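You operate a simulated robot arm through the tools that you are given. There is no shell and no other tool. Be economical: measure what you need, move in short steps, check, and stop when the job is done.

You run a simulated two-armed robot. Do the job below in one go: nothing can be reset, and whatever is moved stays where it is left.

TASK
Pick up the tall steel cup with one hand, pass it to the other hand and put it on the middle shelf of the red cart. Set down upright: tall steel cup.

It is judged by the outcome, as a careful person would: the job done as asked, and still so three seconds after it is handed in. It fails if anything else is knocked over, pushed out of place, dropped, spilled or broken.

THE ROBOT
Two 7-joint arms with two-finger parallel grippers on one trunk, on a base that drives. Base frame: it is fixed to the floor where the robot stands at the start and does not move with it; the origin is under the middle of the robot, x ahead of it, y to its left, z up. Readings come in m, degrees, newtons and seconds.
The left shoulder is at the start at [0.172, 0.171, 1.097], the right one opposite. With the tool pointing down near the work surface each hand reaches from about 0.1 to 0.76 m from the robot's upright axis, wherever it stands, measured 20 degrees to its own side. Places, roughly: middle shelf of the red cart [-0.9, -1.5, 0.4]. Payload 4.4 kg a hand.
The TCP of each hand is the grasp point between the finger pads, 0.023 m short of the fingertips. In the tool frame z runs along the fingers and y along their closing line. The gripper opens to 0.094 m. The fingers are 0.038 m wide and 0.01 m thick; the gripper's body (0.054 by 0.096 m) begins 0.039 m behind the TCP.
Orientation is that of the tool frame in the base frame, as a unit quaternion [w, x, y, z]. With the fingers straight down and closing along the base's y, the tool's x points along the base's -x, its y along +y and its z along -z.

THE INTERFACE
- The arms move only by the tool servo_tool. It takes "left_deltas", "right_deltas" or both (then of equal length, played together; a hand with none holds still); each is a list of rows, each a list of 7 numbers: the shift along the base's x, y, z in m, then the turn, a rotation vector about the base's x, y, z in degrees, then the opening, from 0 (shut) to 1 (fully open). In form: [[tx, ty, tz, wx, wy, wz, claw], ...]. A call has 1 to 12 rows; each row shifts and turns the commanded pose from where the row before left it. Each row takes 0.2 s and may step no farther than 0.05 m and 8.6 degrees from the row before; otherwise, or with a gripper value out of range, the whole call is refused. Where a pose cannot be reached the arm comes as near as it can. A force on the tool above 40 N (or 10 N above the force at the start of the call, whichever is more), or a blocked arm, ends the call early, and 0.2 s more pass. Each finger travels about 0.072 m/s and halts on what it meets, pressing with about 21 N; the grip force reading is that of the motor and also rises with nothing between the fingers. The clock runs only during rows and for 0.2 s after the last one: add rows that do not move to give the fingers time. It gives the time, the measured TCP pose, the force on the tool (base axes), the opening and the grip force at its end, in the units of the frame above (readings bear some noise), with the torque about the TCP (base axes, N m) and any sound that the robot's microphone picked up.
- Cameras (640 x 400 px; columns grow to the right, rows downward): "scene" is now at [0.2667, 0.0151, 1.1866]; the picture's right is [0.27, -0.96, 0.00], its down [-0.90, -0.25, -0.36] and it looks along [0.35, 0.10, -0.93] (base axes); focal length 290 px, centre (320, 200). "left" rides on the left gripper at [0.086, -0.016, -0.074] in its tool frame; the picture's right is [0.18, 0.98, 0.00], its down [-0.58, 0.11, -0.81] and it looks along [-0.79, 0.15, 0.59] (tool axes); focal length 243 px, centre (320, 200). "right" rides on the right gripper at [0.086, 0.016, -0.075] in its tool frame; the picture's right is [-0.18, 0.98, 0.00], its down [-0.58, -0.11, -0.81] and it looks along [-0.79, -0.15, 0.59] (tool axes); focal length 243 px, centre (320, 200). There is no depth. A picture from a camera that has moved, and an enlarged one, comes with that camera's place and axes in the base frame and with its lens.
- grab_frame(camera): a new picture of that camera. No time passes.
- raise_lower(by): slides the trunk up (or, below 0, down) by that many m; the arms and the scene camera ride with it, the base frame stays. It gives what a move gives, with no picture.
- roll_base(legs): drives the robot by 1 to 6 legs, each [ahead, left, turn to the left] in m, m and degrees, along the robot's own axes; the way and the turn of a leg run together, so that a leg with both is an arc; at most 1.5 m and 180 degrees a leg. The arms and the cameras ride along, it lands a little off, and it stops where it bumps. It gives what a move gives.
- aim_head(pan, tilt): turns the head with the scene camera to pan (to the left, within 80 degrees either way) and tilt (down, from -29 to 69), counted from straight ahead of the robot. It gives what a move gives.
- inspect(camera, box): a new picture of the part [left, top, right, bottom] of that camera's present view, enlarged. No time passes.
- close_job(): hands the job in; it is judged then, once.

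Work in short steps. Places have to be worked out from the pictures, the camera data and where the tool is seen: move nearer, look again, correct. Check each grasp and each placing, and mend what went wrong. You have 120 turns and 100 pictures in all, those below and enlarged ones among them. Open the grippers and draw the arms clear of the work before you hand the job in, unless the task says otherwise; then end with one line.

The tools are called after "Call:" as a command line: name --argument value ..., lists and objects as JSON in quotes. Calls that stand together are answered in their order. servo_tool: Moves the arms, as the interface text tells. Its arguments: {"type":"object","properties":{"left_deltas":{"type":"array"},"right_deltas":{"type":"array"}},"required":[]} The other tools are called the same way: raise_lower (by) slides the trunk up or down; roll_base (legs) drives the base; aim_head (pan, tilt) turns the head that bears the scene camera; grab_frame (camera) takes a picture; inspect (camera, box) takes an enlarged picture of a part of a camera's view; close_job () hands the job in.

At the start:

```text
time: 0.0
left_position: [0.2925, 0.1224, 0.6268]
left_ee_rot: [0.0, 0.0, 1.0, -0.001]
left_contact_force: [-1.1, 1.2, 0.0]
left_moment: [0.05, -0.01, 0.02]
left_finger_gap: 0.0938
left_grip_force: 0.0
right_position: [0.2928, -0.1235, 0.6848]
right_ee_rot: [0.0, 0.0, 1.0, 0.0]
right_contact_force: [-0.2, -0.1, 0.4]
right_moment: [0.03, 0.01, 0.01]
right_finger_gap: 0.0939
right_grip_force: 0.1
trunk travel left (down, up): [-0.115, 0.274]
robot x, y, heading: [0.0009, -0.0009, -0.2]
head pan, tilt: [15.4, 68.8]
```

scene: 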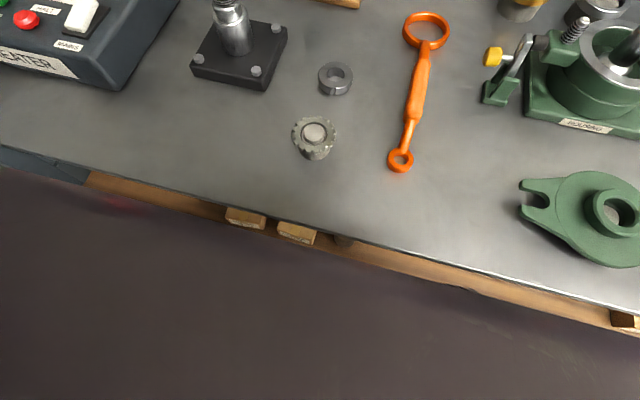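
right: 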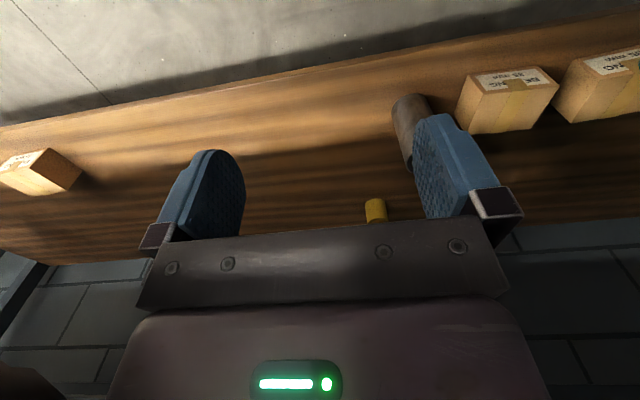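
left: 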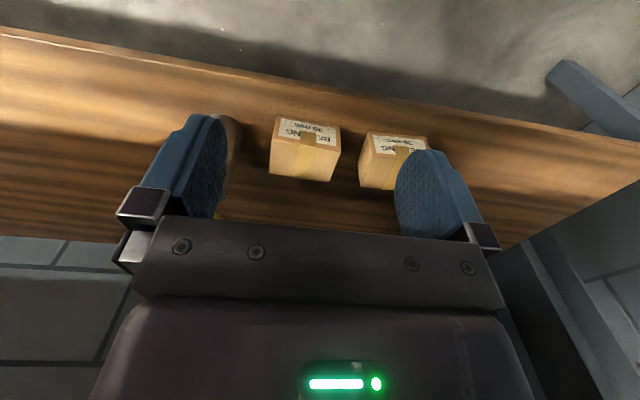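

The head looks steeply down at a workbench; I see no steel cup yet. I raise the head's view to look over the bench.

Call:
aim_head --pan 0 --tilt 35

Call:
grab_frame --camera "scene"

```text
time: 1.0
left_position: [0.2923, 0.122, 0.6275]
left_ee_rot: [0.0, 0.0, 1.0, -0.001]
left_contact_force: [0.3, 0.3, -0.6]
left_moment: [0.0, 0.04, -0.02]
left_finger_gap: 0.0943
left_grip_force: 0.0
right_position: [0.2932, -0.1228, 0.6852]
right_ee_rot: [0.0, 0.0, 1.0, 0.0]
right_contact_force: [0.5, 0.7, -0.7]
right_moment: [0.03, -0.01, -0.01]
right_finger_gap: 0.0941
right_grip_force: 0.0
trunk travel left (down, up): [-0.115, 0.274]
robot x, y, heading: [-0.0029, 0.0043, -0.0]
head pan, tilt: [0.0, 35.0]
```

```text
96 pictures are left
camera scene: at [0.3008, 0.0003, 1.2302], right [0.0, -1.0, 0.0], down [-0.57, 0.0, -0.82], along [0.82, 0.0, -0.57], focal length 290 px, centre (320, 200)
```

scene: 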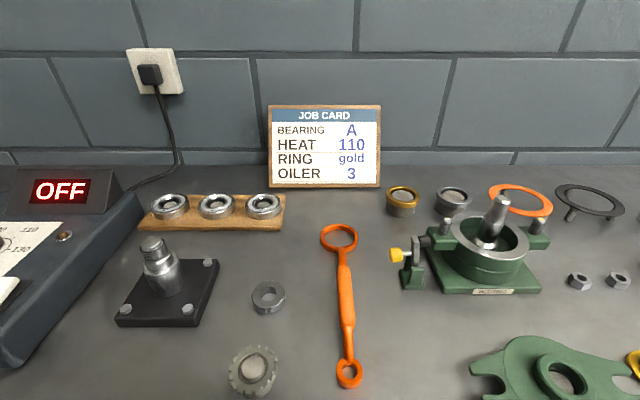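

No cup straight ahead. I look to both sides.

Call:
aim_head --pan 65 --tilt 30

Call:
grab_frame --camera "scene"

Call:
aim_head --pan -65 --tilt 30

Call:
grab_frame --camera "scene"

```text
time: 2.4
left_position: [0.292, 0.1228, 0.6274]
left_ee_rot: [0.0, 0.0, 1.0, 0.0]
left_contact_force: [0.6, -0.9, 0.4]
left_moment: [-0.02, 0.02, -0.03]
left_finger_gap: 0.094
left_grip_force: 0.0
right_position: [0.2932, -0.123, 0.6837]
right_ee_rot: [0.0, -0.001, 1.0, 0.0]
right_contact_force: [-0.5, 0.2, 0.4]
right_moment: [0.02, 0.0, -0.01]
right_finger_gap: 0.0939
right_grip_force: 0.1
trunk travel left (down, up): [-0.115, 0.274]
robot x, y, heading: [0.0007, 0.0031, -0.1]
head pan, tilt: [65.0, 30.0]
```

```text
95 pictures are left
camera scene: at [0.2511, 0.0822, 1.2381], right [0.91, -0.42, 0.0], down [-0.21, -0.45, -0.87], along [0.37, 0.78, -0.5], focal length 290 px, centre (320, 200)
```

scene: 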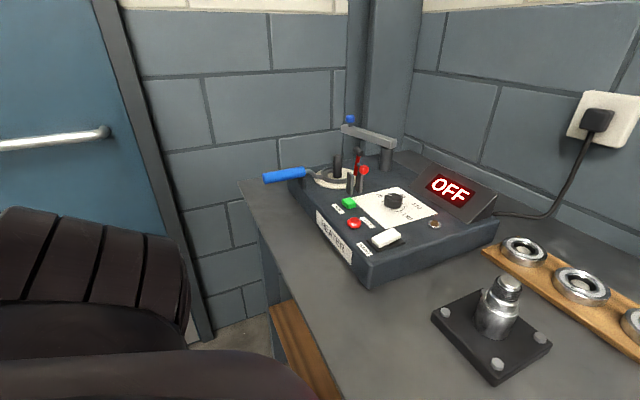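

```text
time: 4.5
left_position: [0.2924, 0.1235, 0.6274]
left_ee_rot: [0.0, 0.001, 1.0, 0.0]
left_contact_force: [0.2, 0.2, 0.4]
left_moment: [-0.04, 0.0, -0.01]
left_finger_gap: 0.0938
left_grip_force: 0.1
right_position: [0.2942, -0.1239, 0.6844]
right_ee_rot: [0.0, -0.001, 1.0, 0.0]
right_contact_force: [0.6, 0.0, 0.2]
right_moment: [0.0, -0.02, 0.0]
right_finger_gap: 0.0943
right_grip_force: 0.0
trunk travel left (down, up): [-0.115, 0.274]
robot x, y, heading: [-0.0037, -0.0011, -0.1]
head pan, tilt: [-65.0, 30.0]
```

```text
94 pictures are left
camera scene: at [0.251, -0.0816, 1.2381], right [-0.91, -0.42, 0.0], down [-0.21, 0.45, -0.87], along [0.37, -0.78, -0.5], focal length 290 px, centre (320, 200)
```

scene: 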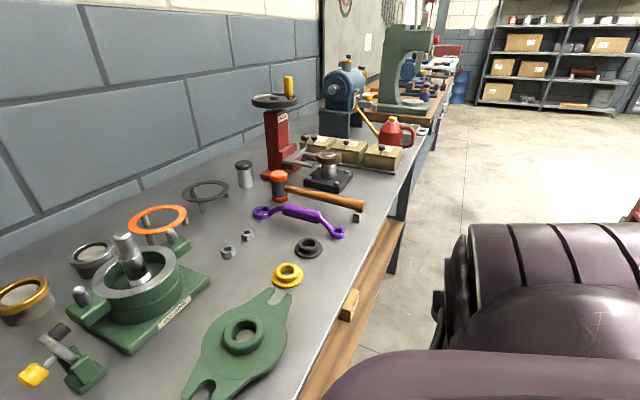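

Several objects further right; I enlarge that part, as well as the cylinder on the lower shelf in the right hand's view.

Call:
inspect --camera "scene" --box '[200, 60, 440, 210]'

Call:
inspect --camera "scene" --box '[320, 0, 640, 140]'

Call:
inspect --camera "right" --box '[340, 50, 500, 250]'

```text
2.67 times, centred on (320, 135) of scene
camera zoom: at [0.251, -0.0816, 1.2381], right [-0.91, -0.42, 0.0], down [-0.21, 0.45, -0.87], along [0.37, -0.78, -0.5], focal length 774 px, centre (320, 373)
```

zoom: 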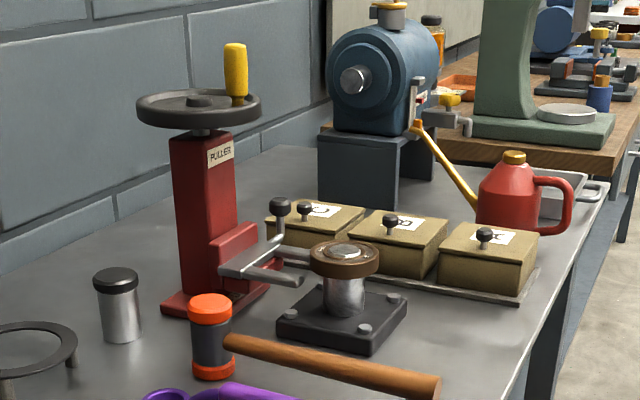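

```text
2.00 times, centred on (480, 70) of scene
camera zoom: at [0.251, -0.0816, 1.2381], right [-0.91, -0.42, 0.0], down [-0.21, 0.45, -0.87], along [0.37, -0.78, -0.5], focal length 580 px, centre (0, 460)
```

zoom: 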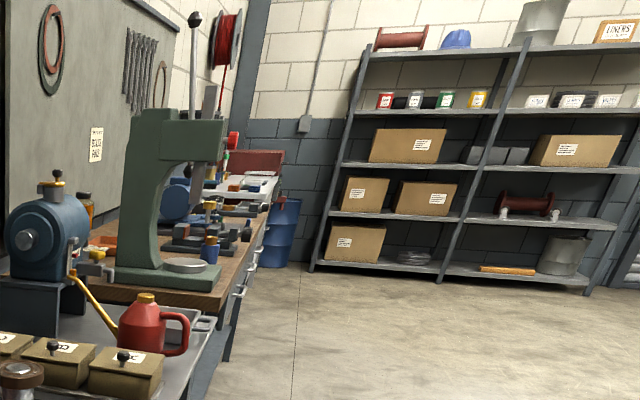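

```text
2.00 times, centred on (420, 150) of right
camera zoom: at [0.2073, -0.1071, 0.7591], right [0.18, 0.98, 0.0], down [0.58, -0.11, 0.81], along [0.79, -0.15, -0.59], focal length 485 px, centre (120, 300)
```

zoom: 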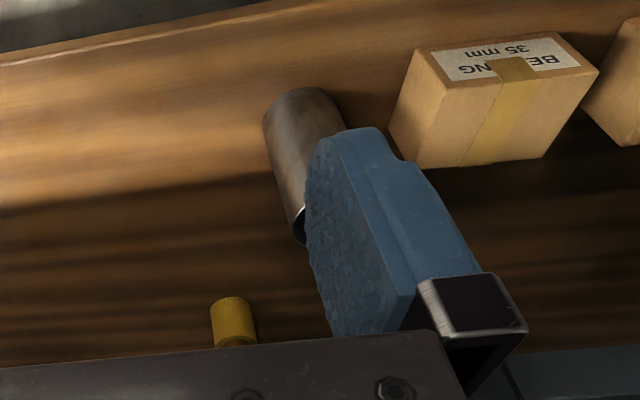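

The right camera (inverted) shows a steel cylinder on the lower shelf beneath the bench - likely the cup. I look around right/behind for the cart and free floor.

Call:
aim_head --pan -80 --tilt 20

Call:
grab_frame --camera "scene"

Call:
grab_frame --camera "right"

```text
time: 5.2
left_position: [0.2923, 0.1231, 0.6268]
left_ee_rot: [0.0, 0.0, 1.0, -0.001]
left_contact_force: [-1.0, 0.6, -0.2]
left_moment: [-0.01, -0.03, -0.01]
left_finger_gap: 0.0942
left_grip_force: 0.1
right_position: [0.2934, -0.124, 0.6848]
right_ee_rot: [0.001, 0.0, 1.0, -0.001]
right_contact_force: [0.6, -0.4, -0.1]
right_moment: [-0.01, 0.02, 0.0]
right_finger_gap: 0.094
right_grip_force: 0.1
trunk travel left (down, up): [-0.115, 0.274]
robot x, y, heading: [-0.0014, -0.0026, -0.2]
head pan, tilt: [-80.0, 20.0]
```

```text
90 pictures are left
camera scene: at [0.229, -0.0914, 1.2541], right [-0.98, -0.17, 0.0], down [-0.06, 0.34, -0.94], along [0.16, -0.93, -0.34], focal length 290 px, centre (320, 200)
```

scene: 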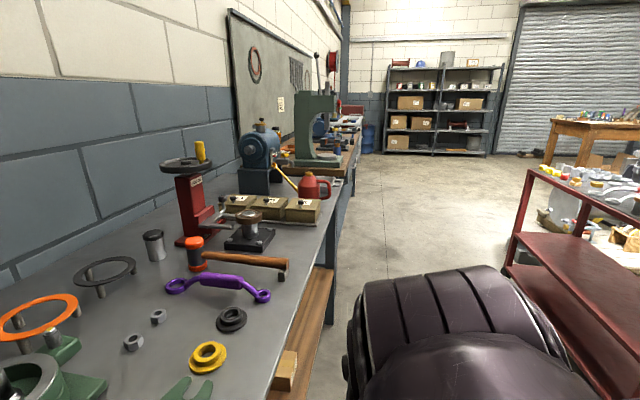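

```text
89 pictures are left
camera right: at [0.2073, -0.1071, 0.7591], right [0.18, 0.98, 0.0], down [0.58, -0.11, 0.81], along [0.79, -0.15, -0.59], focal length 243 px, centre (320, 200)
```

right: 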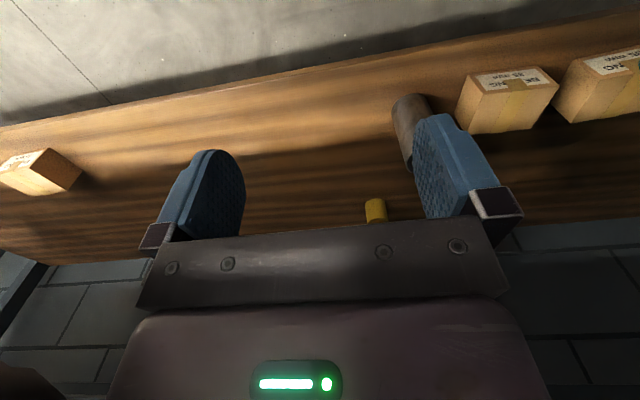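

The cart is behind to the right, and the cup stands under the bench on the wooden shelf. I lower the right hand for parallax and another view.

Call:
servo_tool --right_deltas '[[0, 0, -0.05, 0, 0, 0, 1], [0, 0.03, -0.04, 0, 0, 0, 1], [0, 0.04, -0.03, 0, 0, 0, 1], [0, 0.04, -0.03, 0, 0, 0, 1]]' --left_deltas '[[0, 0.04, 0, 0, 0, 0, 1], [0, 0.04, 0, 0, 0, 0, 1], [0, 0.04, 0, 0, 0, 0, 1], [0, 0.04, 0, 0, 0, 0, 1]]'

Call:
grab_frame --camera "right"

```text
time: 5.8
left_position: [0.2914, 0.1816, 0.6264]
left_ee_rot: [-0.001, 0.0, 1.0, 0.0]
left_contact_force: [0.8, 0.5, -0.3]
left_moment: [-0.03, 0.05, 0.0]
left_finger_gap: 0.0938
left_grip_force: 0.0
right_position: [0.2925, -0.1065, 0.6213]
right_ee_rot: [0.0, -0.001, 1.0, 0.002]
right_contact_force: [-8.4, 1.8, 20.7]
right_moment: [-1.02, 0.08, -0.43]
right_finger_gap: 0.0936
right_grip_force: 0.1
trunk travel left (down, up): [-0.115, 0.274]
robot x, y, heading: [0.0007, -0.0003, 0.2]
head pan, tilt: [-80.0, 20.0]
stopped in row 2 (right hand): the force on the tool passed its limit at 225 N (the readings are from after the stop); the commanded pose is now the measured one
```

```text
88 pictures are left
camera right: at [0.2068, -0.0921, 0.6974], right [0.18, 0.98, 0.0], down [0.58, -0.11, 0.81], along [0.79, -0.15, -0.59], focal length 243 px, centre (320, 200)
```

right: 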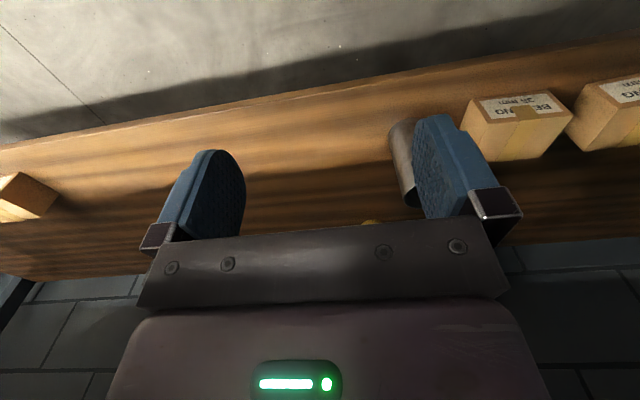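

The right hand hit something (225 N, upward push). I look down at the hands before moving on.

Call:
aim_head --pan -10 --tilt 69

Call:
grab_frame --camera "scene"

Call:
grab_frame --camera "left"

```text
time: 7.2
left_position: [0.2916, 0.1803, 0.6285]
left_ee_rot: [0.0, 0.0, 1.0, 0.0]
left_contact_force: [0.0, -0.1, 0.3]
left_moment: [0.0, -0.01, 0.0]
left_finger_gap: 0.0942
left_grip_force: 0.0
right_position: [0.293, -0.1083, 0.623]
right_ee_rot: [0.002, 0.0, 1.0, 0.001]
right_contact_force: [-10.7, 0.9, 38.6]
right_moment: [-1.77, 0.8, -0.51]
right_finger_gap: 0.0931
right_grip_force: 0.0
trunk travel left (down, up): [-0.115, 0.274]
robot x, y, heading: [-0.0011, 0.0002, 0.1]
head pan, tilt: [-10.0, 68.8]
```

```text
87 pictures are left
camera scene: at [0.2662, -0.0087, 1.1873], right [-0.17, -0.98, 0.0], down [-0.92, 0.16, -0.36], along [0.36, -0.06, -0.93], focal length 290 px, centre (320, 200)
```

scene: 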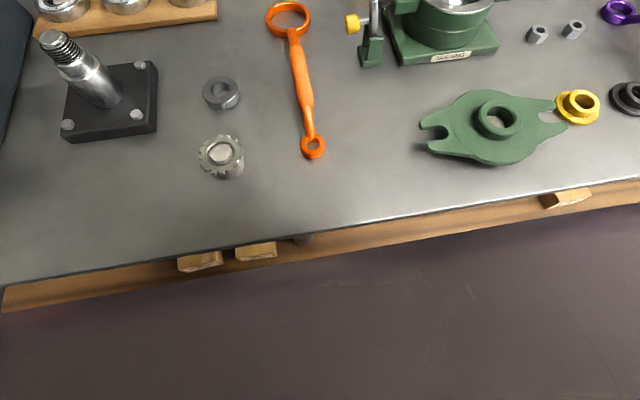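

```text
86 pictures are left
camera left: at [0.2048, 0.1646, 0.7023], right [-0.18, 0.98, 0.0], down [0.58, 0.11, 0.81], along [0.79, 0.15, -0.59], focal length 243 px, centre (320, 200)
```

left: 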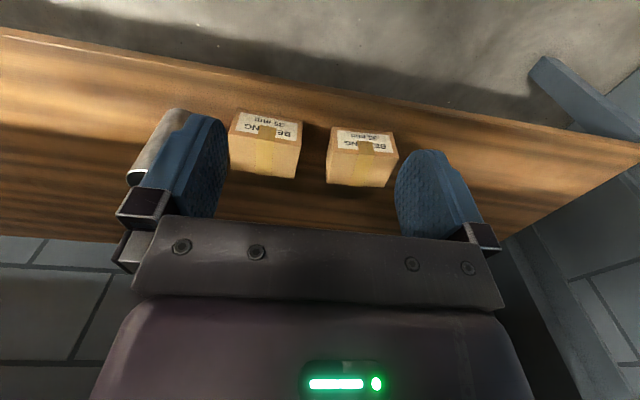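

The right hand is still loaded with about 38 N upward. I lift it back up to relieve this.

Call:
servo_tool --right_deltas '[[0, 0, 0.03, 0, 0, 0, 1], [0, 0, 0.03, 0, 0, 0, 1], [0, 0, 0, 0, 0, 0, 1]]'

Call:
aim_head --pan -50 --tilt 69

Call:
grab_frame --camera "scene"

```text
time: 8.0
left_position: [0.2916, 0.1801, 0.6286]
left_ee_rot: [-0.001, 0.0, 1.0, 0.0]
left_contact_force: [1.0, 0.1, 0.7]
left_moment: [0.0, 0.01, -0.01]
left_finger_gap: 0.094
left_grip_force: 0.1
right_position: [0.293, -0.1103, 0.6812]
right_ee_rot: [-0.001, 0.0, 1.0, -0.001]
right_contact_force: [0.3, 0.3, 0.8]
right_moment: [0.0, 0.03, 0.02]
right_finger_gap: 0.0939
right_grip_force: 0.1
trunk travel left (down, up): [-0.115, 0.274]
robot x, y, heading: [0.0008, 0.0023, -0.2]
head pan, tilt: [-10.0, 68.8]
```

```text
time: 9.1
left_position: [0.292, 0.181, 0.6276]
left_ee_rot: [-0.001, 0.0, 1.0, 0.0]
left_contact_force: [-0.1, 0.4, 0.0]
left_moment: [0.0, 0.0, 0.05]
left_finger_gap: 0.0943
left_grip_force: 0.1
right_position: [0.2919, -0.1086, 0.6809]
right_ee_rot: [0.0, 0.0, 1.0, 0.0]
right_contact_force: [-0.5, 0.0, -0.2]
right_moment: [-0.01, -0.03, -0.02]
right_finger_gap: 0.0938
right_grip_force: 0.0
trunk travel left (down, up): [-0.115, 0.274]
robot x, y, heading: [0.0044, 0.0004, 0.4]
head pan, tilt: [-50.0, 68.8]
```

```text
85 pictures are left
camera scene: at [0.2488, -0.0424, 1.1866], right [-0.77, -0.64, 0.0], down [-0.6, 0.71, -0.36], along [0.23, -0.28, -0.93], focal length 290 px, centre (320, 200)
```

scene: 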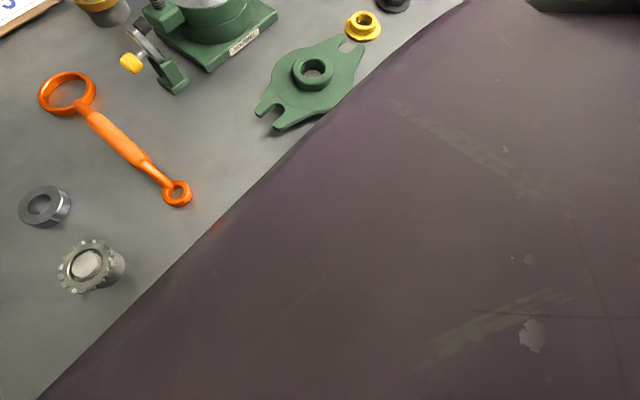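

The purple mass is the robot's own chest, hiding its hands. I back off a little, so that I can turn and look over the floor and cart.

Call:
roll_base --legs '[[-0.2, 0, 0]]'

Call:
aim_head --pan -80 --tilt 30

Call:
grab_frame --camera "scene"

Call:
grab_frame --camera "right"

```text
time: 10.7
left_position: [0.0905, 0.1816, 0.6266]
left_ee_rot: [-0.001, -0.001, 1.0, 0.0]
left_contact_force: [0.3, -0.1, 0.1]
left_moment: [0.0, 0.0, 0.0]
left_finger_gap: 0.0938
left_grip_force: 0.0
right_position: [0.0927, -0.109, 0.6814]
right_ee_rot: [0.001, 0.0, 1.0, 0.0]
right_contact_force: [-0.2, 0.0, -0.4]
right_moment: [0.01, 0.01, 0.0]
right_finger_gap: 0.0939
right_grip_force: 0.1
trunk travel left (down, up): [-0.115, 0.274]
robot x, y, heading: [-0.2029, -0.0055, 0.0]
head pan, tilt: [-50.0, 68.8]
```

```text
time: 11.7
left_position: [0.0911, 0.1813, 0.6272]
left_ee_rot: [-0.001, -0.001, 1.0, 0.001]
left_contact_force: [0.2, -0.6, -0.3]
left_moment: [0.01, -0.01, 0.0]
left_finger_gap: 0.094
left_grip_force: 0.1
right_position: [0.0919, -0.1091, 0.6821]
right_ee_rot: [-0.001, 0.0, 1.0, 0.0]
right_contact_force: [0.2, 0.0, 0.9]
right_moment: [-0.01, 0.03, 0.0]
right_finger_gap: 0.0939
right_grip_force: 0.0
trunk travel left (down, up): [-0.115, 0.274]
robot x, y, heading: [-0.2015, -0.0007, -0.1]
head pan, tilt: [-80.0, 30.0]
```

```text
84 pictures are left
camera scene: at [0.0277, -0.0885, 1.238], right [-0.98, -0.18, 0.0], down [-0.09, 0.49, -0.87], along [0.15, -0.85, -0.5], focal length 290 px, centre (320, 200)
```

scene: 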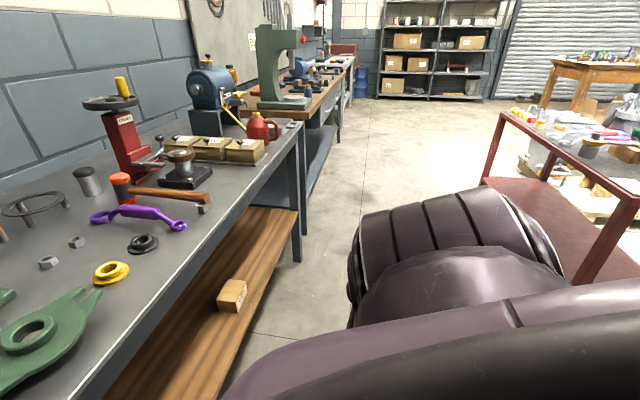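

```text
83 pictures are left
camera right: at [0.0064, -0.0934, 0.7559], right [0.18, 0.98, 0.0], down [0.58, -0.11, 0.81], along [0.79, -0.15, -0.59], focal length 243 px, centre (320, 200)
```

right: 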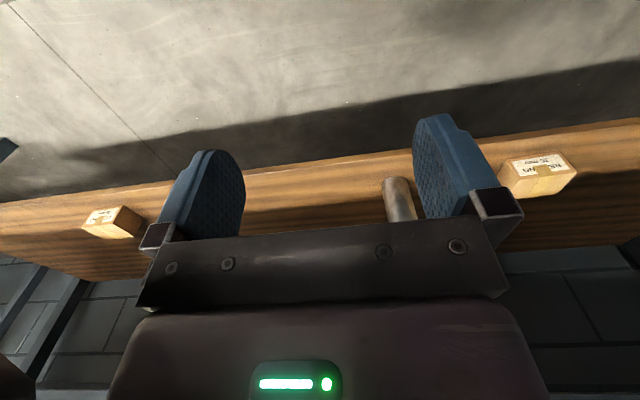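

Triangulating the two right-hand views puts the cup about at x≈0.46, y≈0, bottom z≈0.39, roughly 6 cm wide and 15 cm tall. I view it with the head from here, and with the left-hand camera.

Call:
aim_head --pan 0 --tilt 55

Call:
grab_frame --camera "scene"

Call:
grab_frame --camera "left"

```text
time: 13.2
left_position: [0.0902, 0.1799, 0.6275]
left_ee_rot: [-0.001, -0.001, 1.0, 0.0]
left_contact_force: [-0.6, -1.6, 0.0]
left_moment: [-0.02, 0.02, 0.01]
left_finger_gap: 0.0938
left_grip_force: 0.1
right_position: [0.0931, -0.1092, 0.6825]
right_ee_rot: [0.0, 0.0, 1.0, 0.0]
right_contact_force: [-0.1, -0.1, -0.9]
right_moment: [-0.05, 0.0, 0.02]
right_finger_gap: 0.0941
right_grip_force: 0.1
trunk travel left (down, up): [-0.115, 0.274]
robot x, y, heading: [-0.2053, -0.0019, 0.1]
head pan, tilt: [0.0, 55.0]
```

```text
82 pictures are left
camera scene: at [0.084, 0.0005, 1.2021], right [0.0, -1.0, 0.0], down [-0.82, 0.0, -0.57], along [0.57, 0.0, -0.82], focal length 290 px, centre (320, 200)
```

scene: 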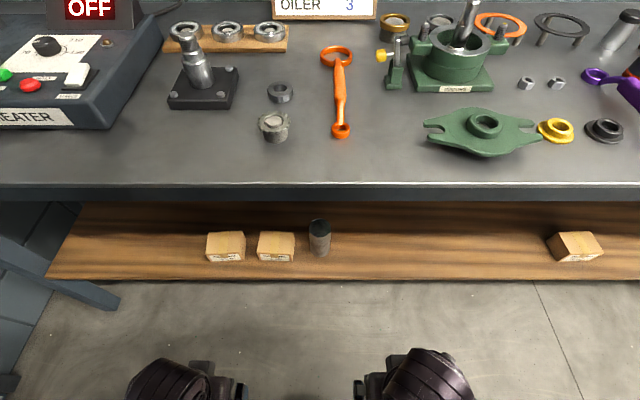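

```text
81 pictures are left
camera left: at [0.0045, 0.1643, 0.7019], right [-0.19, 0.98, 0.0], down [0.58, 0.11, 0.81], along [0.79, 0.15, -0.59], focal length 243 px, centre (320, 200)
```

left: 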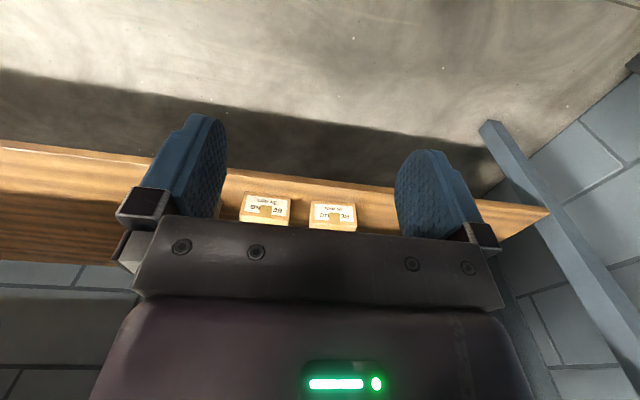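

The cup is now well visible, next to a box. I enlarge it for measuring.

Call:
inspect --camera "scene" --box '[240, 180, 400, 290]'

```text
3.64 times, centred on (320, 235) of scene
camera zoom: at [0.084, 0.0005, 1.2021], right [0.0, -1.0, 0.0], down [-0.82, 0.0, -0.57], along [0.57, 0.0, -0.82], focal length 1055 px, centre (320, 73)
```

zoom: 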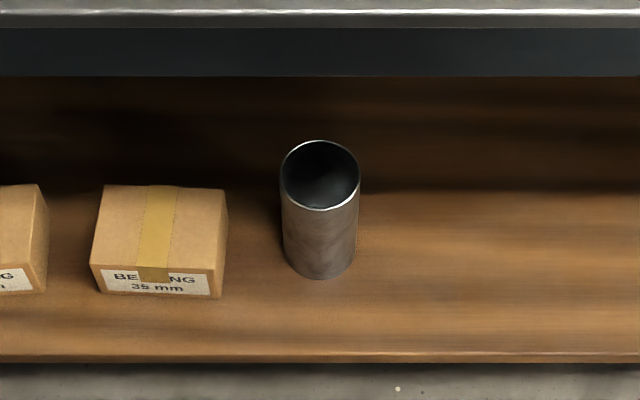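

Measured: shelf z≈0.375 (front edge x≈0.386), cup axis ≈(0.482, 0.00), rim z≈0.50, diameter ≈0.06; bench underside is above 0.75. I bring the right hand forward, pitching it so the fingers point forward and 30° down.

Call:
servo_tool --right_deltas '[[0.03, 0.015, -0.005, 0, -8.5, 0, 1], [0.03, 0.015, -0.01, 0, -8.5, 0, 1], [0.03, 0.015, -0.01, 0, -8.5, 0, 1], [0.03, 0.015, -0.01, 0, -8.5, 0, 1], [0.03, 0.015, -0.01, 0, -8.5, 0, 1], [0.03, 0.015, -0.01, 0, -8.5, 0, 1], [0.03, 0.0155, -0.01, 0, -8.5, 0, 1], [0, 0, 0, 0, 0, 0, 1]]'

Call:
grab_frame --camera "scene"

Call:
grab_frame --camera "right"

```text
time: 15.0
left_position: [0.09, 0.1816, 0.6277]
left_ee_rot: [-0.001, -0.001, 1.0, 0.001]
left_contact_force: [0.7, -0.5, -0.3]
left_moment: [0.01, -0.01, -0.03]
left_finger_gap: 0.0941
left_grip_force: 0.0
right_position: [0.3005, -0.0052, 0.6186]
right_ee_rot: [0.497, -0.001, 0.868, 0.0]
right_contact_force: [-0.3, 0.4, 0.5]
right_moment: [0.0, 0.01, 0.01]
right_finger_gap: 0.094
right_grip_force: 0.0
trunk travel left (down, up): [-0.115, 0.274]
robot x, y, heading: [-0.1992, -0.0007, -0.1]
head pan, tilt: [0.0, 55.0]
```

```text
79 pictures are left
camera scene: at [0.084, 0.0007, 1.2021], right [0.0, -1.0, 0.0], down [-0.82, 0.0, -0.57], along [0.57, 0.0, -0.82], focal length 290 px, centre (320, 200)
```

scene: 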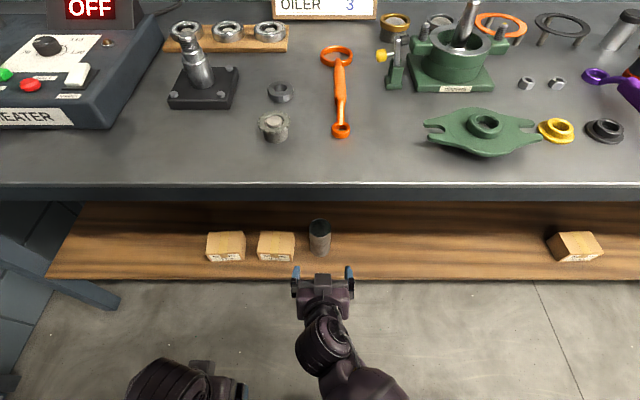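

```text
78 pictures are left
camera right: at [0.1928, 0.0113, 0.581], right [0.09, 0.98, 0.16], down [-0.4, -0.11, 0.91], along [0.91, -0.15, 0.38], focal length 243 px, centre (320, 200)
```

right: 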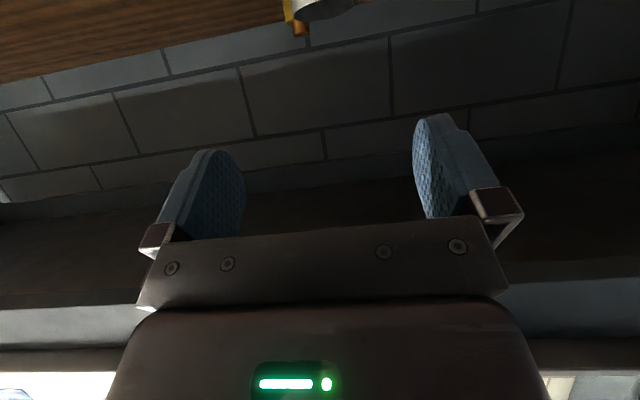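

Path is clear and the hand is lined up. I go down and forward to just before the cup.

Call:
servo_tool --right_deltas '[[0, 0.002, -0.045, 0, 0, 0, 1], [0, 0.002, -0.045, 0, 0, 0, 1], [0.01, 0.002, -0.045, 0, 0, 0, 1], [0.025, 0, -0.03, 0, 0, 0, 1], [0.03, 0, -0.015, 0, 0, 0, 1], [0, 0, 0, 0, 0, 0, 1]]'

Call:
inspect --camera "scene" --box '[240, 180, 400, 290]'

Call:
grab_frame --camera "right"

```text
time: 15.9
left_position: [0.0855, 0.1803, 0.6352]
left_ee_rot: [0.01, -0.001, 1.0, -0.001]
left_contact_force: [0.3, -1.6, 0.5]
left_moment: [0.02, 0.01, 0.0]
left_finger_gap: 0.094
left_grip_force: 0.0
right_position: [0.2876, 0.0299, 0.5855]
right_ee_rot: [0.571, -0.001, 0.818, 0.067]
right_contact_force: [0.5, -0.2, 0.3]
right_moment: [0.02, 0.0, 0.0]
right_finger_gap: 0.0938
right_grip_force: 0.0
trunk travel left (down, up): [-0.115, 0.274]
robot x, y, heading: [-0.2004, -0.0044, -0.1]
head pan, tilt: [0.0, 55.0]
stopped in row 4 (right hand): the arm was blocked; the commanded pose is now the measured one
```

```text
3.64 times, centred on (320, 235) of scene
camera zoom: at [0.0657, 0.0006, 1.209], right [0.0, -1.0, 0.0], down [-0.81, 0.0, -0.59], along [0.59, 0.0, -0.81], focal length 1055 px, centre (320, 73)
```

zoom: 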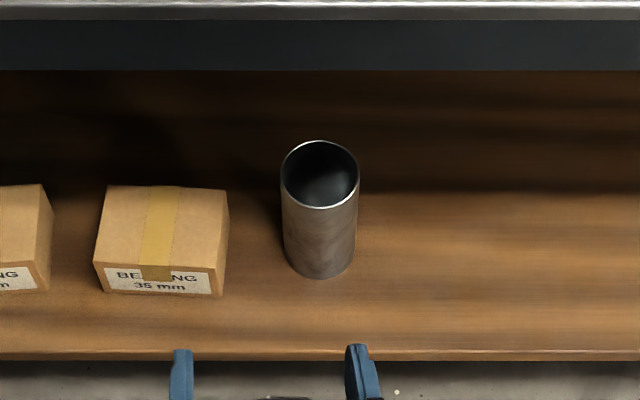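

```text
76 pictures are left
camera right: at [0.1862, 0.0436, 0.5309], right [-0.01, 0.96, 0.28], down [-0.54, -0.24, 0.8], along [0.84, -0.14, 0.52], focal length 243 px, centre (320, 200)
```

right: 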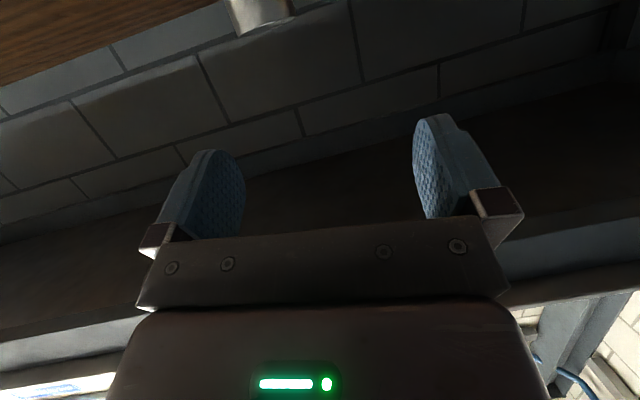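

The right arm got blocked, evidently against the robot's own body/base. I look down at the arm to see how.

Call:
aim_head --pan -30 --tilt 69

Call:
grab_frame --camera "scene"

```text
time: 16.8
left_position: [0.0859, 0.1818, 0.6361]
left_ee_rot: [0.011, -0.001, 1.0, -0.001]
left_contact_force: [-0.2, 0.5, 0.1]
left_moment: [0.05, -0.02, -0.04]
left_finger_gap: 0.094
left_grip_force: 0.0
right_position: [0.2873, 0.0292, 0.5854]
right_ee_rot: [0.572, -0.002, 0.818, 0.066]
right_contact_force: [0.6, 0.1, -0.7]
right_moment: [-0.01, -0.01, 0.01]
right_finger_gap: 0.094
right_grip_force: 0.0
trunk travel left (down, up): [-0.115, 0.274]
robot x, y, heading: [-0.1996, 0.0013, 0.0]
head pan, tilt: [-30.0, 68.8]
```

```text
75 pictures are left
camera scene: at [0.0426, -0.0265, 1.1933], right [-0.5, -0.87, -0.01], down [-0.8, 0.46, -0.37], along [0.33, -0.18, -0.93], focal length 290 px, centre (320, 200)
```

scene: 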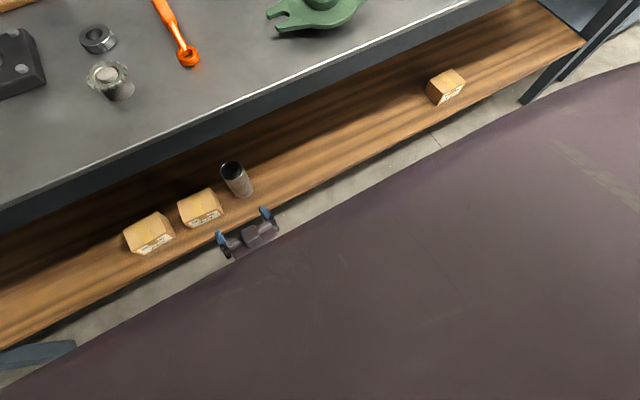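

I lift the right hand back to its earlier free pose and straighten it.

Call:
servo_tool --right_deltas '[[0, -0.01, 0.02, 0, 0, 0, 1], [0, -0.01, 0.02, -3.2, 4.9, -2, 1], [0.0, -0.01, 0.01, -3.2, 4.9, -2, 1], [0, 0, 0, 0, 0, 0, 1]]'

Call:
aim_head --pan 0 --tilt 55

```text
time: 17.4
left_position: [0.0871, 0.1822, 0.6249]
left_ee_rot: [-0.007, -0.001, 1.0, 0.0]
left_contact_force: [0.5, 0.5, 0.6]
left_moment: [-0.04, 0.01, -0.01]
left_finger_gap: 0.0941
left_grip_force: 0.0
right_position: [0.2953, -0.0093, 0.5752]
right_ee_rot: [0.536, -0.013, 0.844, 0.021]
right_contact_force: [0.5, 0.2, 0.1]
right_moment: [0.03, 0.0, -0.01]
right_finger_gap: 0.0941
right_grip_force: 0.0
trunk travel left (down, up): [-0.115, 0.274]
robot x, y, heading: [-0.2011, -0.0013, -0.1]
head pan, tilt: [-30.0, 68.8]
stopped in row 2 (left hand): the force on the tool passed its limit at 85 N (the readings are from after the stop); the commanded pose is now the measured one
```

```text
time: 18.3
left_position: [0.0908, 0.1825, 0.6296]
left_ee_rot: [0.0, -0.001, 1.0, 0.0]
left_contact_force: [0.4, -0.1, -0.4]
left_moment: [0.02, -0.04, 0.03]
left_finger_gap: 0.0942
left_grip_force: 0.0
right_position: [0.2984, -0.0095, 0.5814]
right_ee_rot: [0.54, -0.011, 0.841, 0.021]
right_contact_force: [-0.3, 0.3, -0.5]
right_moment: [0.04, -0.02, 0.0]
right_finger_gap: 0.0941
right_grip_force: 0.0
trunk travel left (down, up): [-0.115, 0.274]
robot x, y, heading: [-0.1984, -0.0022, 0.2]
head pan, tilt: [0.0, 55.0]
```

The jolt was the trunk springing back; all is settled now. Elbow clearance improves with the arm more extended, so I back the base 0.12 m before descending, straightening the hand first.

Call:
servo_tool --right_deltas '[[0.0, 0.005, 0.02, -2, 5.5, -2, 1], [0, 0.003, 0.02, 0, 0, 0, 1], [0, 0, 0, 0, 0, 0, 1]]'

Call:
roll_base --legs '[[-0.12, 0, 0]]'

Call:
servo_tool --right_deltas '[[0.045, 0, 0, 0, 0, 0, 1], [0.045, 0, 0, 0, 0, 0, 1], [0.045, 0, 0, 0, 0, 0, 1], [0.035, 0, 0, 0, 0, 0, 1], [0, 0, 0, 0, 0, 0, 1]]'

```text
time: 19.3
left_position: [0.0899, 0.1809, 0.6288]
left_ee_rot: [-0.001, -0.002, 1.0, 0.0]
left_contact_force: [0.5, 0.4, 0.9]
left_moment: [0.02, 0.0, -0.01]
left_finger_gap: 0.0938
left_grip_force: 0.1
right_position: [0.2976, -0.0358, 0.6035]
right_ee_rot: [0.502, -0.039, 0.863, -0.033]
right_contact_force: [0.3, -0.2, -0.4]
right_moment: [-0.04, 0.0, -0.02]
right_finger_gap: 0.0941
right_grip_force: 0.0
trunk travel left (down, up): [-0.115, 0.274]
robot x, y, heading: [-0.2027, -0.0002, 0.1]
head pan, tilt: [0.0, 55.0]
stopped in row 3 (right hand): the arm was blocked; the commanded pose is now the measured one
```

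```text
time: 20.6
left_position: [-0.032, 0.1805, 0.628]
left_ee_rot: [-0.001, -0.001, 1.0, 0.0]
left_contact_force: [0.0, -0.1, 0.7]
left_moment: [0.01, -0.04, 0.04]
left_finger_gap: 0.0941
left_grip_force: 0.1
right_position: [0.1755, -0.0362, 0.6054]
right_ee_rot: [0.503, -0.038, 0.863, -0.033]
right_contact_force: [-0.9, -0.9, 0.0]
right_moment: [-0.02, 0.02, 0.0]
right_finger_gap: 0.094
right_grip_force: 0.1
trunk travel left (down, up): [-0.115, 0.274]
robot x, y, heading: [-0.3244, -0.0004, -0.1]
head pan, tilt: [0.0, 55.0]
```

```text
time: 22.0
left_position: [-0.0315, 0.1821, 0.6284]
left_ee_rot: [0.0, -0.001, 1.0, 0.0]
left_contact_force: [-0.1, -0.6, -0.8]
left_moment: [0.01, -0.03, 0.0]
left_finger_gap: 0.094
left_grip_force: 0.1
right_position: [0.3447, -0.0708, 0.5894]
right_ee_rot: [0.502, -0.058, 0.861, -0.064]
right_contact_force: [-0.2, 0.0, -0.3]
right_moment: [0.0, -0.02, 0.0]
right_finger_gap: 0.0939
right_grip_force: 0.0
trunk travel left (down, up): [-0.115, 0.274]
robot x, y, heading: [-0.3217, -0.0014, 0.1]
head pan, tilt: [0.0, 55.0]
stopped in row 5 (right hand): the arm was blocked; the commanded pose is now the measured one
```

Blocked again with the hand drifting to −y. I look at the arm from the head.

Call:
aim_head --pan -15 --tilt 60

Call:
grab_frame --camera "scene"

Call:
grab_frame --camera "left"

```text
time: 22.8
left_position: [-0.0321, 0.1812, 0.6282]
left_ee_rot: [-0.001, -0.001, 1.0, 0.0]
left_contact_force: [0.0, -0.2, -0.2]
left_moment: [0.04, 0.01, -0.01]
left_finger_gap: 0.0936
left_grip_force: 0.0
right_position: [0.3463, -0.0696, 0.5908]
right_ee_rot: [0.502, -0.057, 0.86, -0.065]
right_contact_force: [-0.2, 0.3, 0.1]
right_moment: [0.03, -0.01, -0.01]
right_finger_gap: 0.0941
right_grip_force: 0.1
trunk travel left (down, up): [-0.115, 0.274]
robot x, y, heading: [-0.3245, -0.0018, 0.0]
head pan, tilt: [-15.0, 60.0]
```

```text
74 pictures are left
camera scene: at [-0.0458, -0.0169, 1.196], right [-0.26, -0.97, 0.0], down [-0.84, 0.22, -0.5], along [0.48, -0.13, -0.87], focal length 290 px, centre (320, 200)
```

scene: 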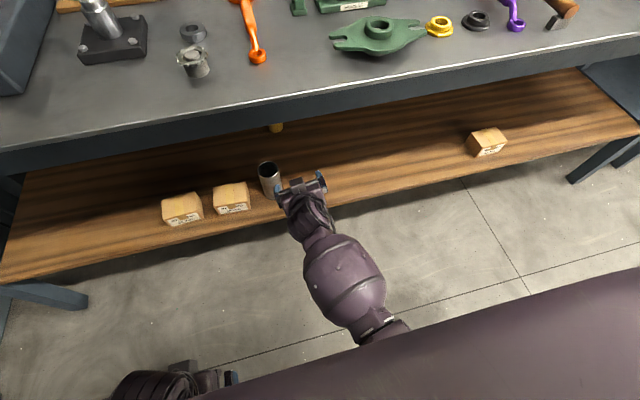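

```text
73 pictures are left
camera left: at [-0.1178, 0.1643, 0.7035], right [-0.19, 0.98, 0.0], down [0.58, 0.11, 0.81], along [0.79, 0.15, -0.59], focal length 243 px, centre (320, 200)
```

left: 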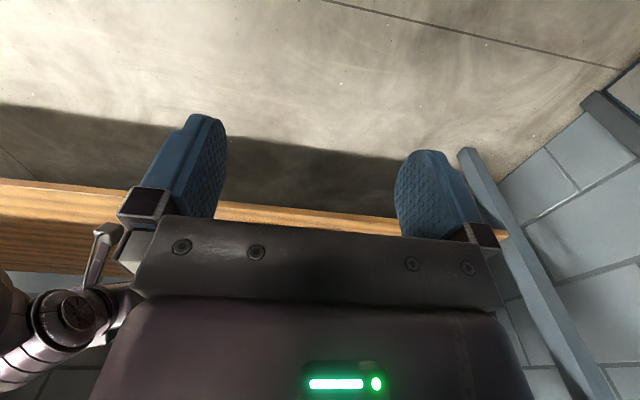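

The arm looks extended and forced inward across the body, so a joint/reach limit is likelier. I shift the base 0.2 m left so the cup lies on the right arm's own side.

Call:
roll_base --legs '[[0, 0.2, 0]]'

Call:
servo_tool --right_deltas '[[0, -0.03, 0.01, 6, 0, 4, 1], [0, -0.03, 0.01, 6, 0, 4, 1], [0, -0.03, 0.0, 0, 0, 0, 1], [0, -0.03, 0, 0, 0, 0, 1], [0, 0, 0, 0, 0, 0, 1]]'

```text
time: 25.1
left_position: [-0.0309, 0.3762, 0.6299]
left_ee_rot: [-0.002, 0.0, 1.0, 0.0]
left_contact_force: [0.7, 0.2, 0.0]
left_moment: [-0.01, 0.03, -0.01]
left_finger_gap: 0.094
left_grip_force: 0.0
right_position: [0.346, 0.1256, 0.589]
right_ee_rot: [0.502, -0.057, 0.861, -0.065]
right_contact_force: [1.1, 0.0, -0.4]
right_moment: [0.01, -0.01, -0.01]
right_finger_gap: 0.094
right_grip_force: 0.0
trunk travel left (down, up): [-0.115, 0.274]
robot x, y, heading: [-0.3234, 0.195, -0.2]
head pan, tilt: [-15.0, 60.0]
```

```text
time: 26.3
left_position: [-0.0314, 0.3768, 0.6288]
left_ee_rot: [-0.001, 0.0, 1.0, 0.0]
left_contact_force: [-1.0, -0.5, 0.2]
left_moment: [0.03, 0.0, 0.03]
left_finger_gap: 0.0938
left_grip_force: 0.0
right_position: [0.3462, 0.0066, 0.6115]
right_ee_rot: [0.508, -0.063, 0.857, 0.06]
right_contact_force: [0.4, -0.3, 0.2]
right_moment: [0.01, 0.02, 0.0]
right_finger_gap: 0.094
right_grip_force: 0.1
trunk travel left (down, up): [-0.115, 0.274]
robot x, y, heading: [-0.3203, 0.1957, 0.0]
head pan, tilt: [-15.0, 60.0]
```

The arm follows now. I correct the orientation and try descending in front of the shelf edge.

Call:
servo_tool --right_deltas '[[0, 0, 0, -1.2, 0.6, -4.9, 1], [0, -0.003, -0.02, -1.1, 0.6, -4.8, 1], [0, -0.003, -0.03, 0, 0, 0, 1], [0, 0, -0.03, 0, 0, 0, 1], [0, 0, 0, 0, 0, 0, 1]]'

```text
time: 27.5
left_position: [-0.031, 0.3768, 0.6297]
left_ee_rot: [0.0, 0.0, 1.0, 0.0]
left_contact_force: [0.2, 1.1, 0.3]
left_moment: [-0.01, 0.03, 0.02]
left_finger_gap: 0.0944
left_grip_force: 0.0
right_position: [0.3457, -0.0015, 0.531]
right_ee_rot: [0.501, 0.0, 0.865, 0.0]
right_contact_force: [0.0, -0.8, -0.4]
right_moment: [0.01, -0.02, 0.05]
right_finger_gap: 0.0939
right_grip_force: 0.0
trunk travel left (down, up): [-0.115, 0.274]
robot x, y, heading: [-0.3214, 0.1985, -0.1]
head pan, tilt: [-15.0, 60.0]
```

Works well, orientation is as wanted. I continue down to z≈0.43 at x≈0.36 and look.

Call:
servo_tool --right_deltas '[[0, 0.001, -0.035, 0, 0, 0, 1], [0, 0.001, -0.035, 0, 0, 0, 1], [0.01, 0, -0.03, 0, 0, 0, 1], [0, 0, 0, 0, 0, 0, 1]]'

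Call:
aim_head --pan -22 --tilt 52

Call:
grab_frame --camera "scene"

Call:
grab_frame --camera "right"

```text
time: 28.5
left_position: [-0.0315, 0.3767, 0.6293]
left_ee_rot: [-0.001, 0.0, 1.0, 0.0]
left_contact_force: [0.4, 0.7, -0.8]
left_moment: [0.03, -0.03, -0.01]
left_finger_gap: 0.0938
left_grip_force: 0.2
right_position: [0.3561, 0.0019, 0.429]
right_ee_rot: [0.501, -0.001, 0.865, 0.0]
right_contact_force: [0.1, 0.3, -0.8]
right_moment: [0.0, 0.0, -0.02]
right_finger_gap: 0.094
right_grip_force: 0.1
trunk travel left (down, up): [-0.115, 0.274]
robot x, y, heading: [-0.3239, 0.2001, -0.0]
head pan, tilt: [-15.0, 60.0]
```

```text
time: 29.2
left_position: [-0.0313, 0.3769, 0.6289]
left_ee_rot: [-0.001, -0.001, 1.0, 0.0]
left_contact_force: [0.1, -0.7, -0.2]
left_moment: [0.0, 0.0, 0.05]
left_finger_gap: 0.0937
left_grip_force: 0.1
right_position: [0.3564, 0.0012, 0.4296]
right_ee_rot: [0.502, 0.0, 0.865, 0.0]
right_contact_force: [1.0, -0.4, -0.8]
right_moment: [-0.02, 0.03, -0.02]
right_finger_gap: 0.0941
right_grip_force: 0.0
trunk travel left (down, up): [-0.115, 0.274]
robot x, y, heading: [-0.326, 0.1946, 0.2]
head pan, tilt: [-22.0, 52.0]
```

```text
72 pictures are left
camera scene: at [-0.0404, 0.1679, 1.2059], right [-0.38, -0.93, 0.0], down [-0.73, 0.3, -0.62], along [0.57, -0.23, -0.79], focal length 290 px, centre (320, 200)
```

scene: 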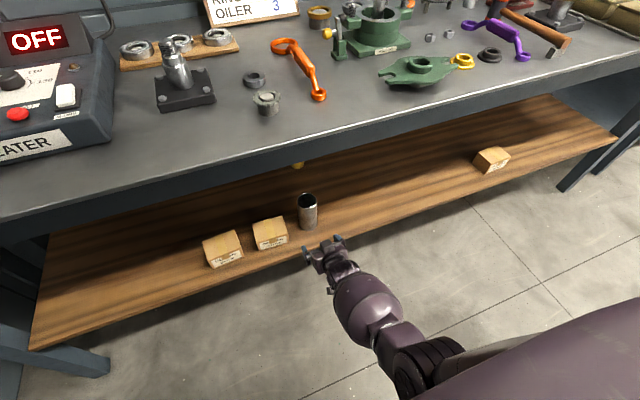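

```text
71 pictures are left
camera right: at [0.2488, 0.018, 0.3914], right [0.09, 0.98, 0.16], down [-0.41, -0.11, 0.91], along [0.91, -0.15, 0.39], focal length 243 px, centre (320, 200)
```

right: 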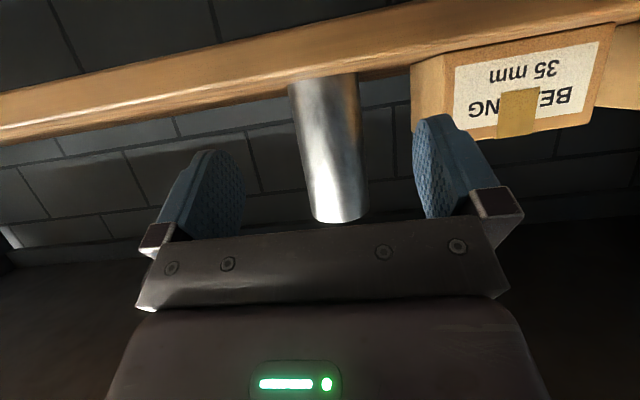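

The view confirms the cup axis at (0.482, 0.002), base z≈0.377, rim ≈0.503, and the box flank at y≈0.077, so the fingers fit. I advance carefully around the cup.

Call:
servo_tool --right_deltas '[[0.03, 0, 0.002, 0, 0, 0, 1], [0.03, 0, 0.001, 0, 0, 0, 1], [0.02, 0, 0, 0, 0, 0, 1], [0.02, 0, 0, 0, 0, 0, 1], [0.012, 0, 0, 0, 0, 0, 1], [0, 0, 0, 0, 0, 0, 1]]'

Call:
grab_frame --camera "right"

Call:
inspect --camera "scene" --box '[240, 170, 400, 270]'

```text
time: 30.6
left_position: [-0.0309, 0.3779, 0.6291]
left_ee_rot: [-0.001, 0.0, 1.0, 0.0]
left_contact_force: [-0.1, -0.2, -0.7]
left_moment: [0.0, -0.01, 0.0]
left_finger_gap: 0.0938
left_grip_force: 0.1
right_position: [0.4372, -0.0001, 0.4343]
right_ee_rot: [0.501, -0.002, 0.865, 0.002]
right_contact_force: [-0.6, -0.9, 1.1]
right_moment: [0.03, 0.03, -0.01]
right_finger_gap: 0.094
right_grip_force: 0.1
right hand out of reach, approached as far as the arm can: row 4, 5
trunk travel left (down, up): [-0.115, 0.274]
robot x, y, heading: [-0.3255, 0.1977, -0.1]
head pan, tilt: [-22.0, 52.0]
```

```text
70 pictures are left
camera right: at [0.3294, 0.0165, 0.3958], right [0.09, 0.98, 0.16], down [-0.41, -0.11, 0.91], along [0.91, -0.15, 0.39], focal length 243 px, centre (320, 200)
```

right: 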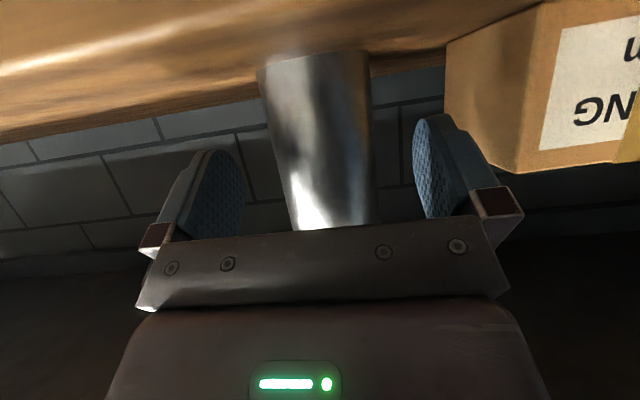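

```text
4.00 times, centred on (320, 220) of scene
camera zoom: at [-0.0404, 0.1679, 1.2059], right [-0.38, -0.93, 0.0], down [-0.73, 0.3, -0.62], along [0.57, -0.23, -0.79], focal length 1161 px, centre (320, 120)
```

zoom: 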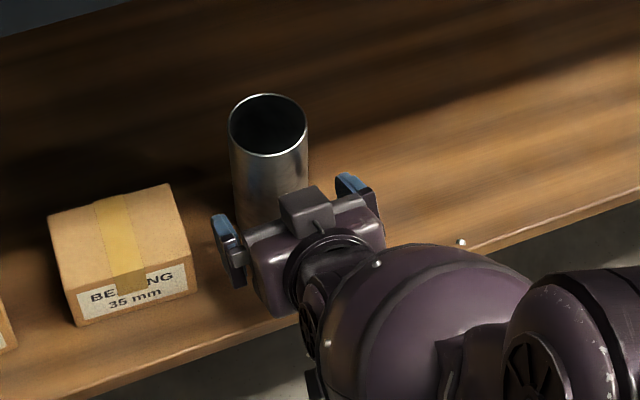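

The arm is 3 cm short but well centred on the cup. I roll the base ahead 0.034 m to bring the fingers around it.

Call:
roll_base --legs '[[0.034, 0, 0]]'

Call:
grab_frame --camera "right"

Call:
inspect --camera "scene" --box '[240, 170, 400, 270]'

```text
time: 31.4
left_position: [0.0024, 0.3783, 0.6296]
left_ee_rot: [-0.001, 0.0, 1.0, -0.001]
left_contact_force: [0.9, 0.3, 0.2]
left_moment: [-0.06, 0.01, 0.0]
left_finger_gap: 0.0942
left_grip_force: 0.1
right_position: [0.4686, 0.0002, 0.4335]
right_ee_rot: [0.5, 0.0, 0.866, 0.001]
right_contact_force: [-0.5, 0.3, -0.4]
right_moment: [0.0, -0.05, -0.02]
right_finger_gap: 0.0938
right_grip_force: 0.1
trunk travel left (down, up): [-0.115, 0.274]
robot x, y, heading: [-0.29, 0.1932, -0.2]
head pan, tilt: [-22.0, 52.0]
```

```text
68 pictures are left
camera right: at [0.3623, 0.0164, 0.3954], right [0.09, 0.98, 0.16], down [-0.41, -0.11, 0.91], along [0.91, -0.15, 0.39], focal length 243 px, centre (320, 200)
```

right: 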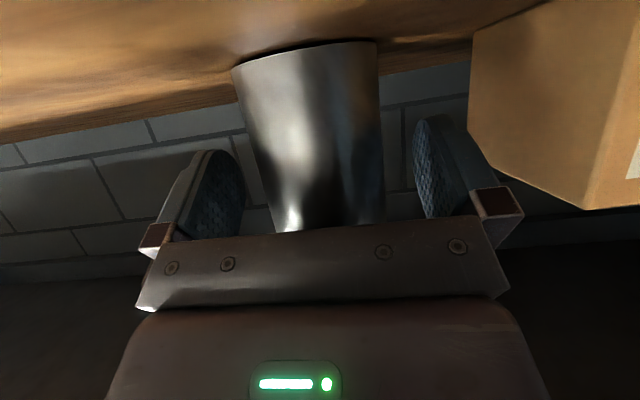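

```text
4.00 times, centred on (320, 220) of scene
camera zoom: at [-0.0069, 0.1677, 1.2058], right [-0.38, -0.93, 0.0], down [-0.73, 0.3, -0.62], along [0.57, -0.23, -0.79], focal length 1161 px, centre (320, 120)
```

zoom: 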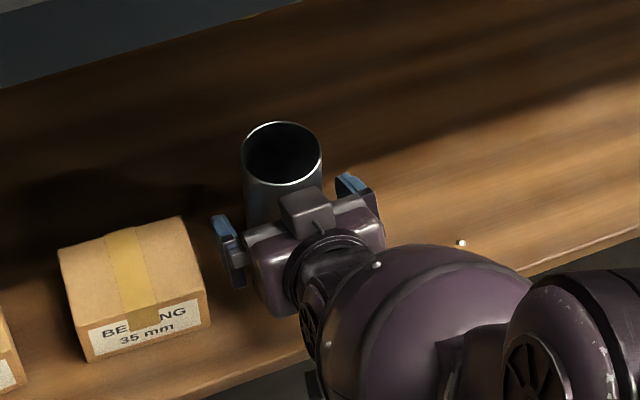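

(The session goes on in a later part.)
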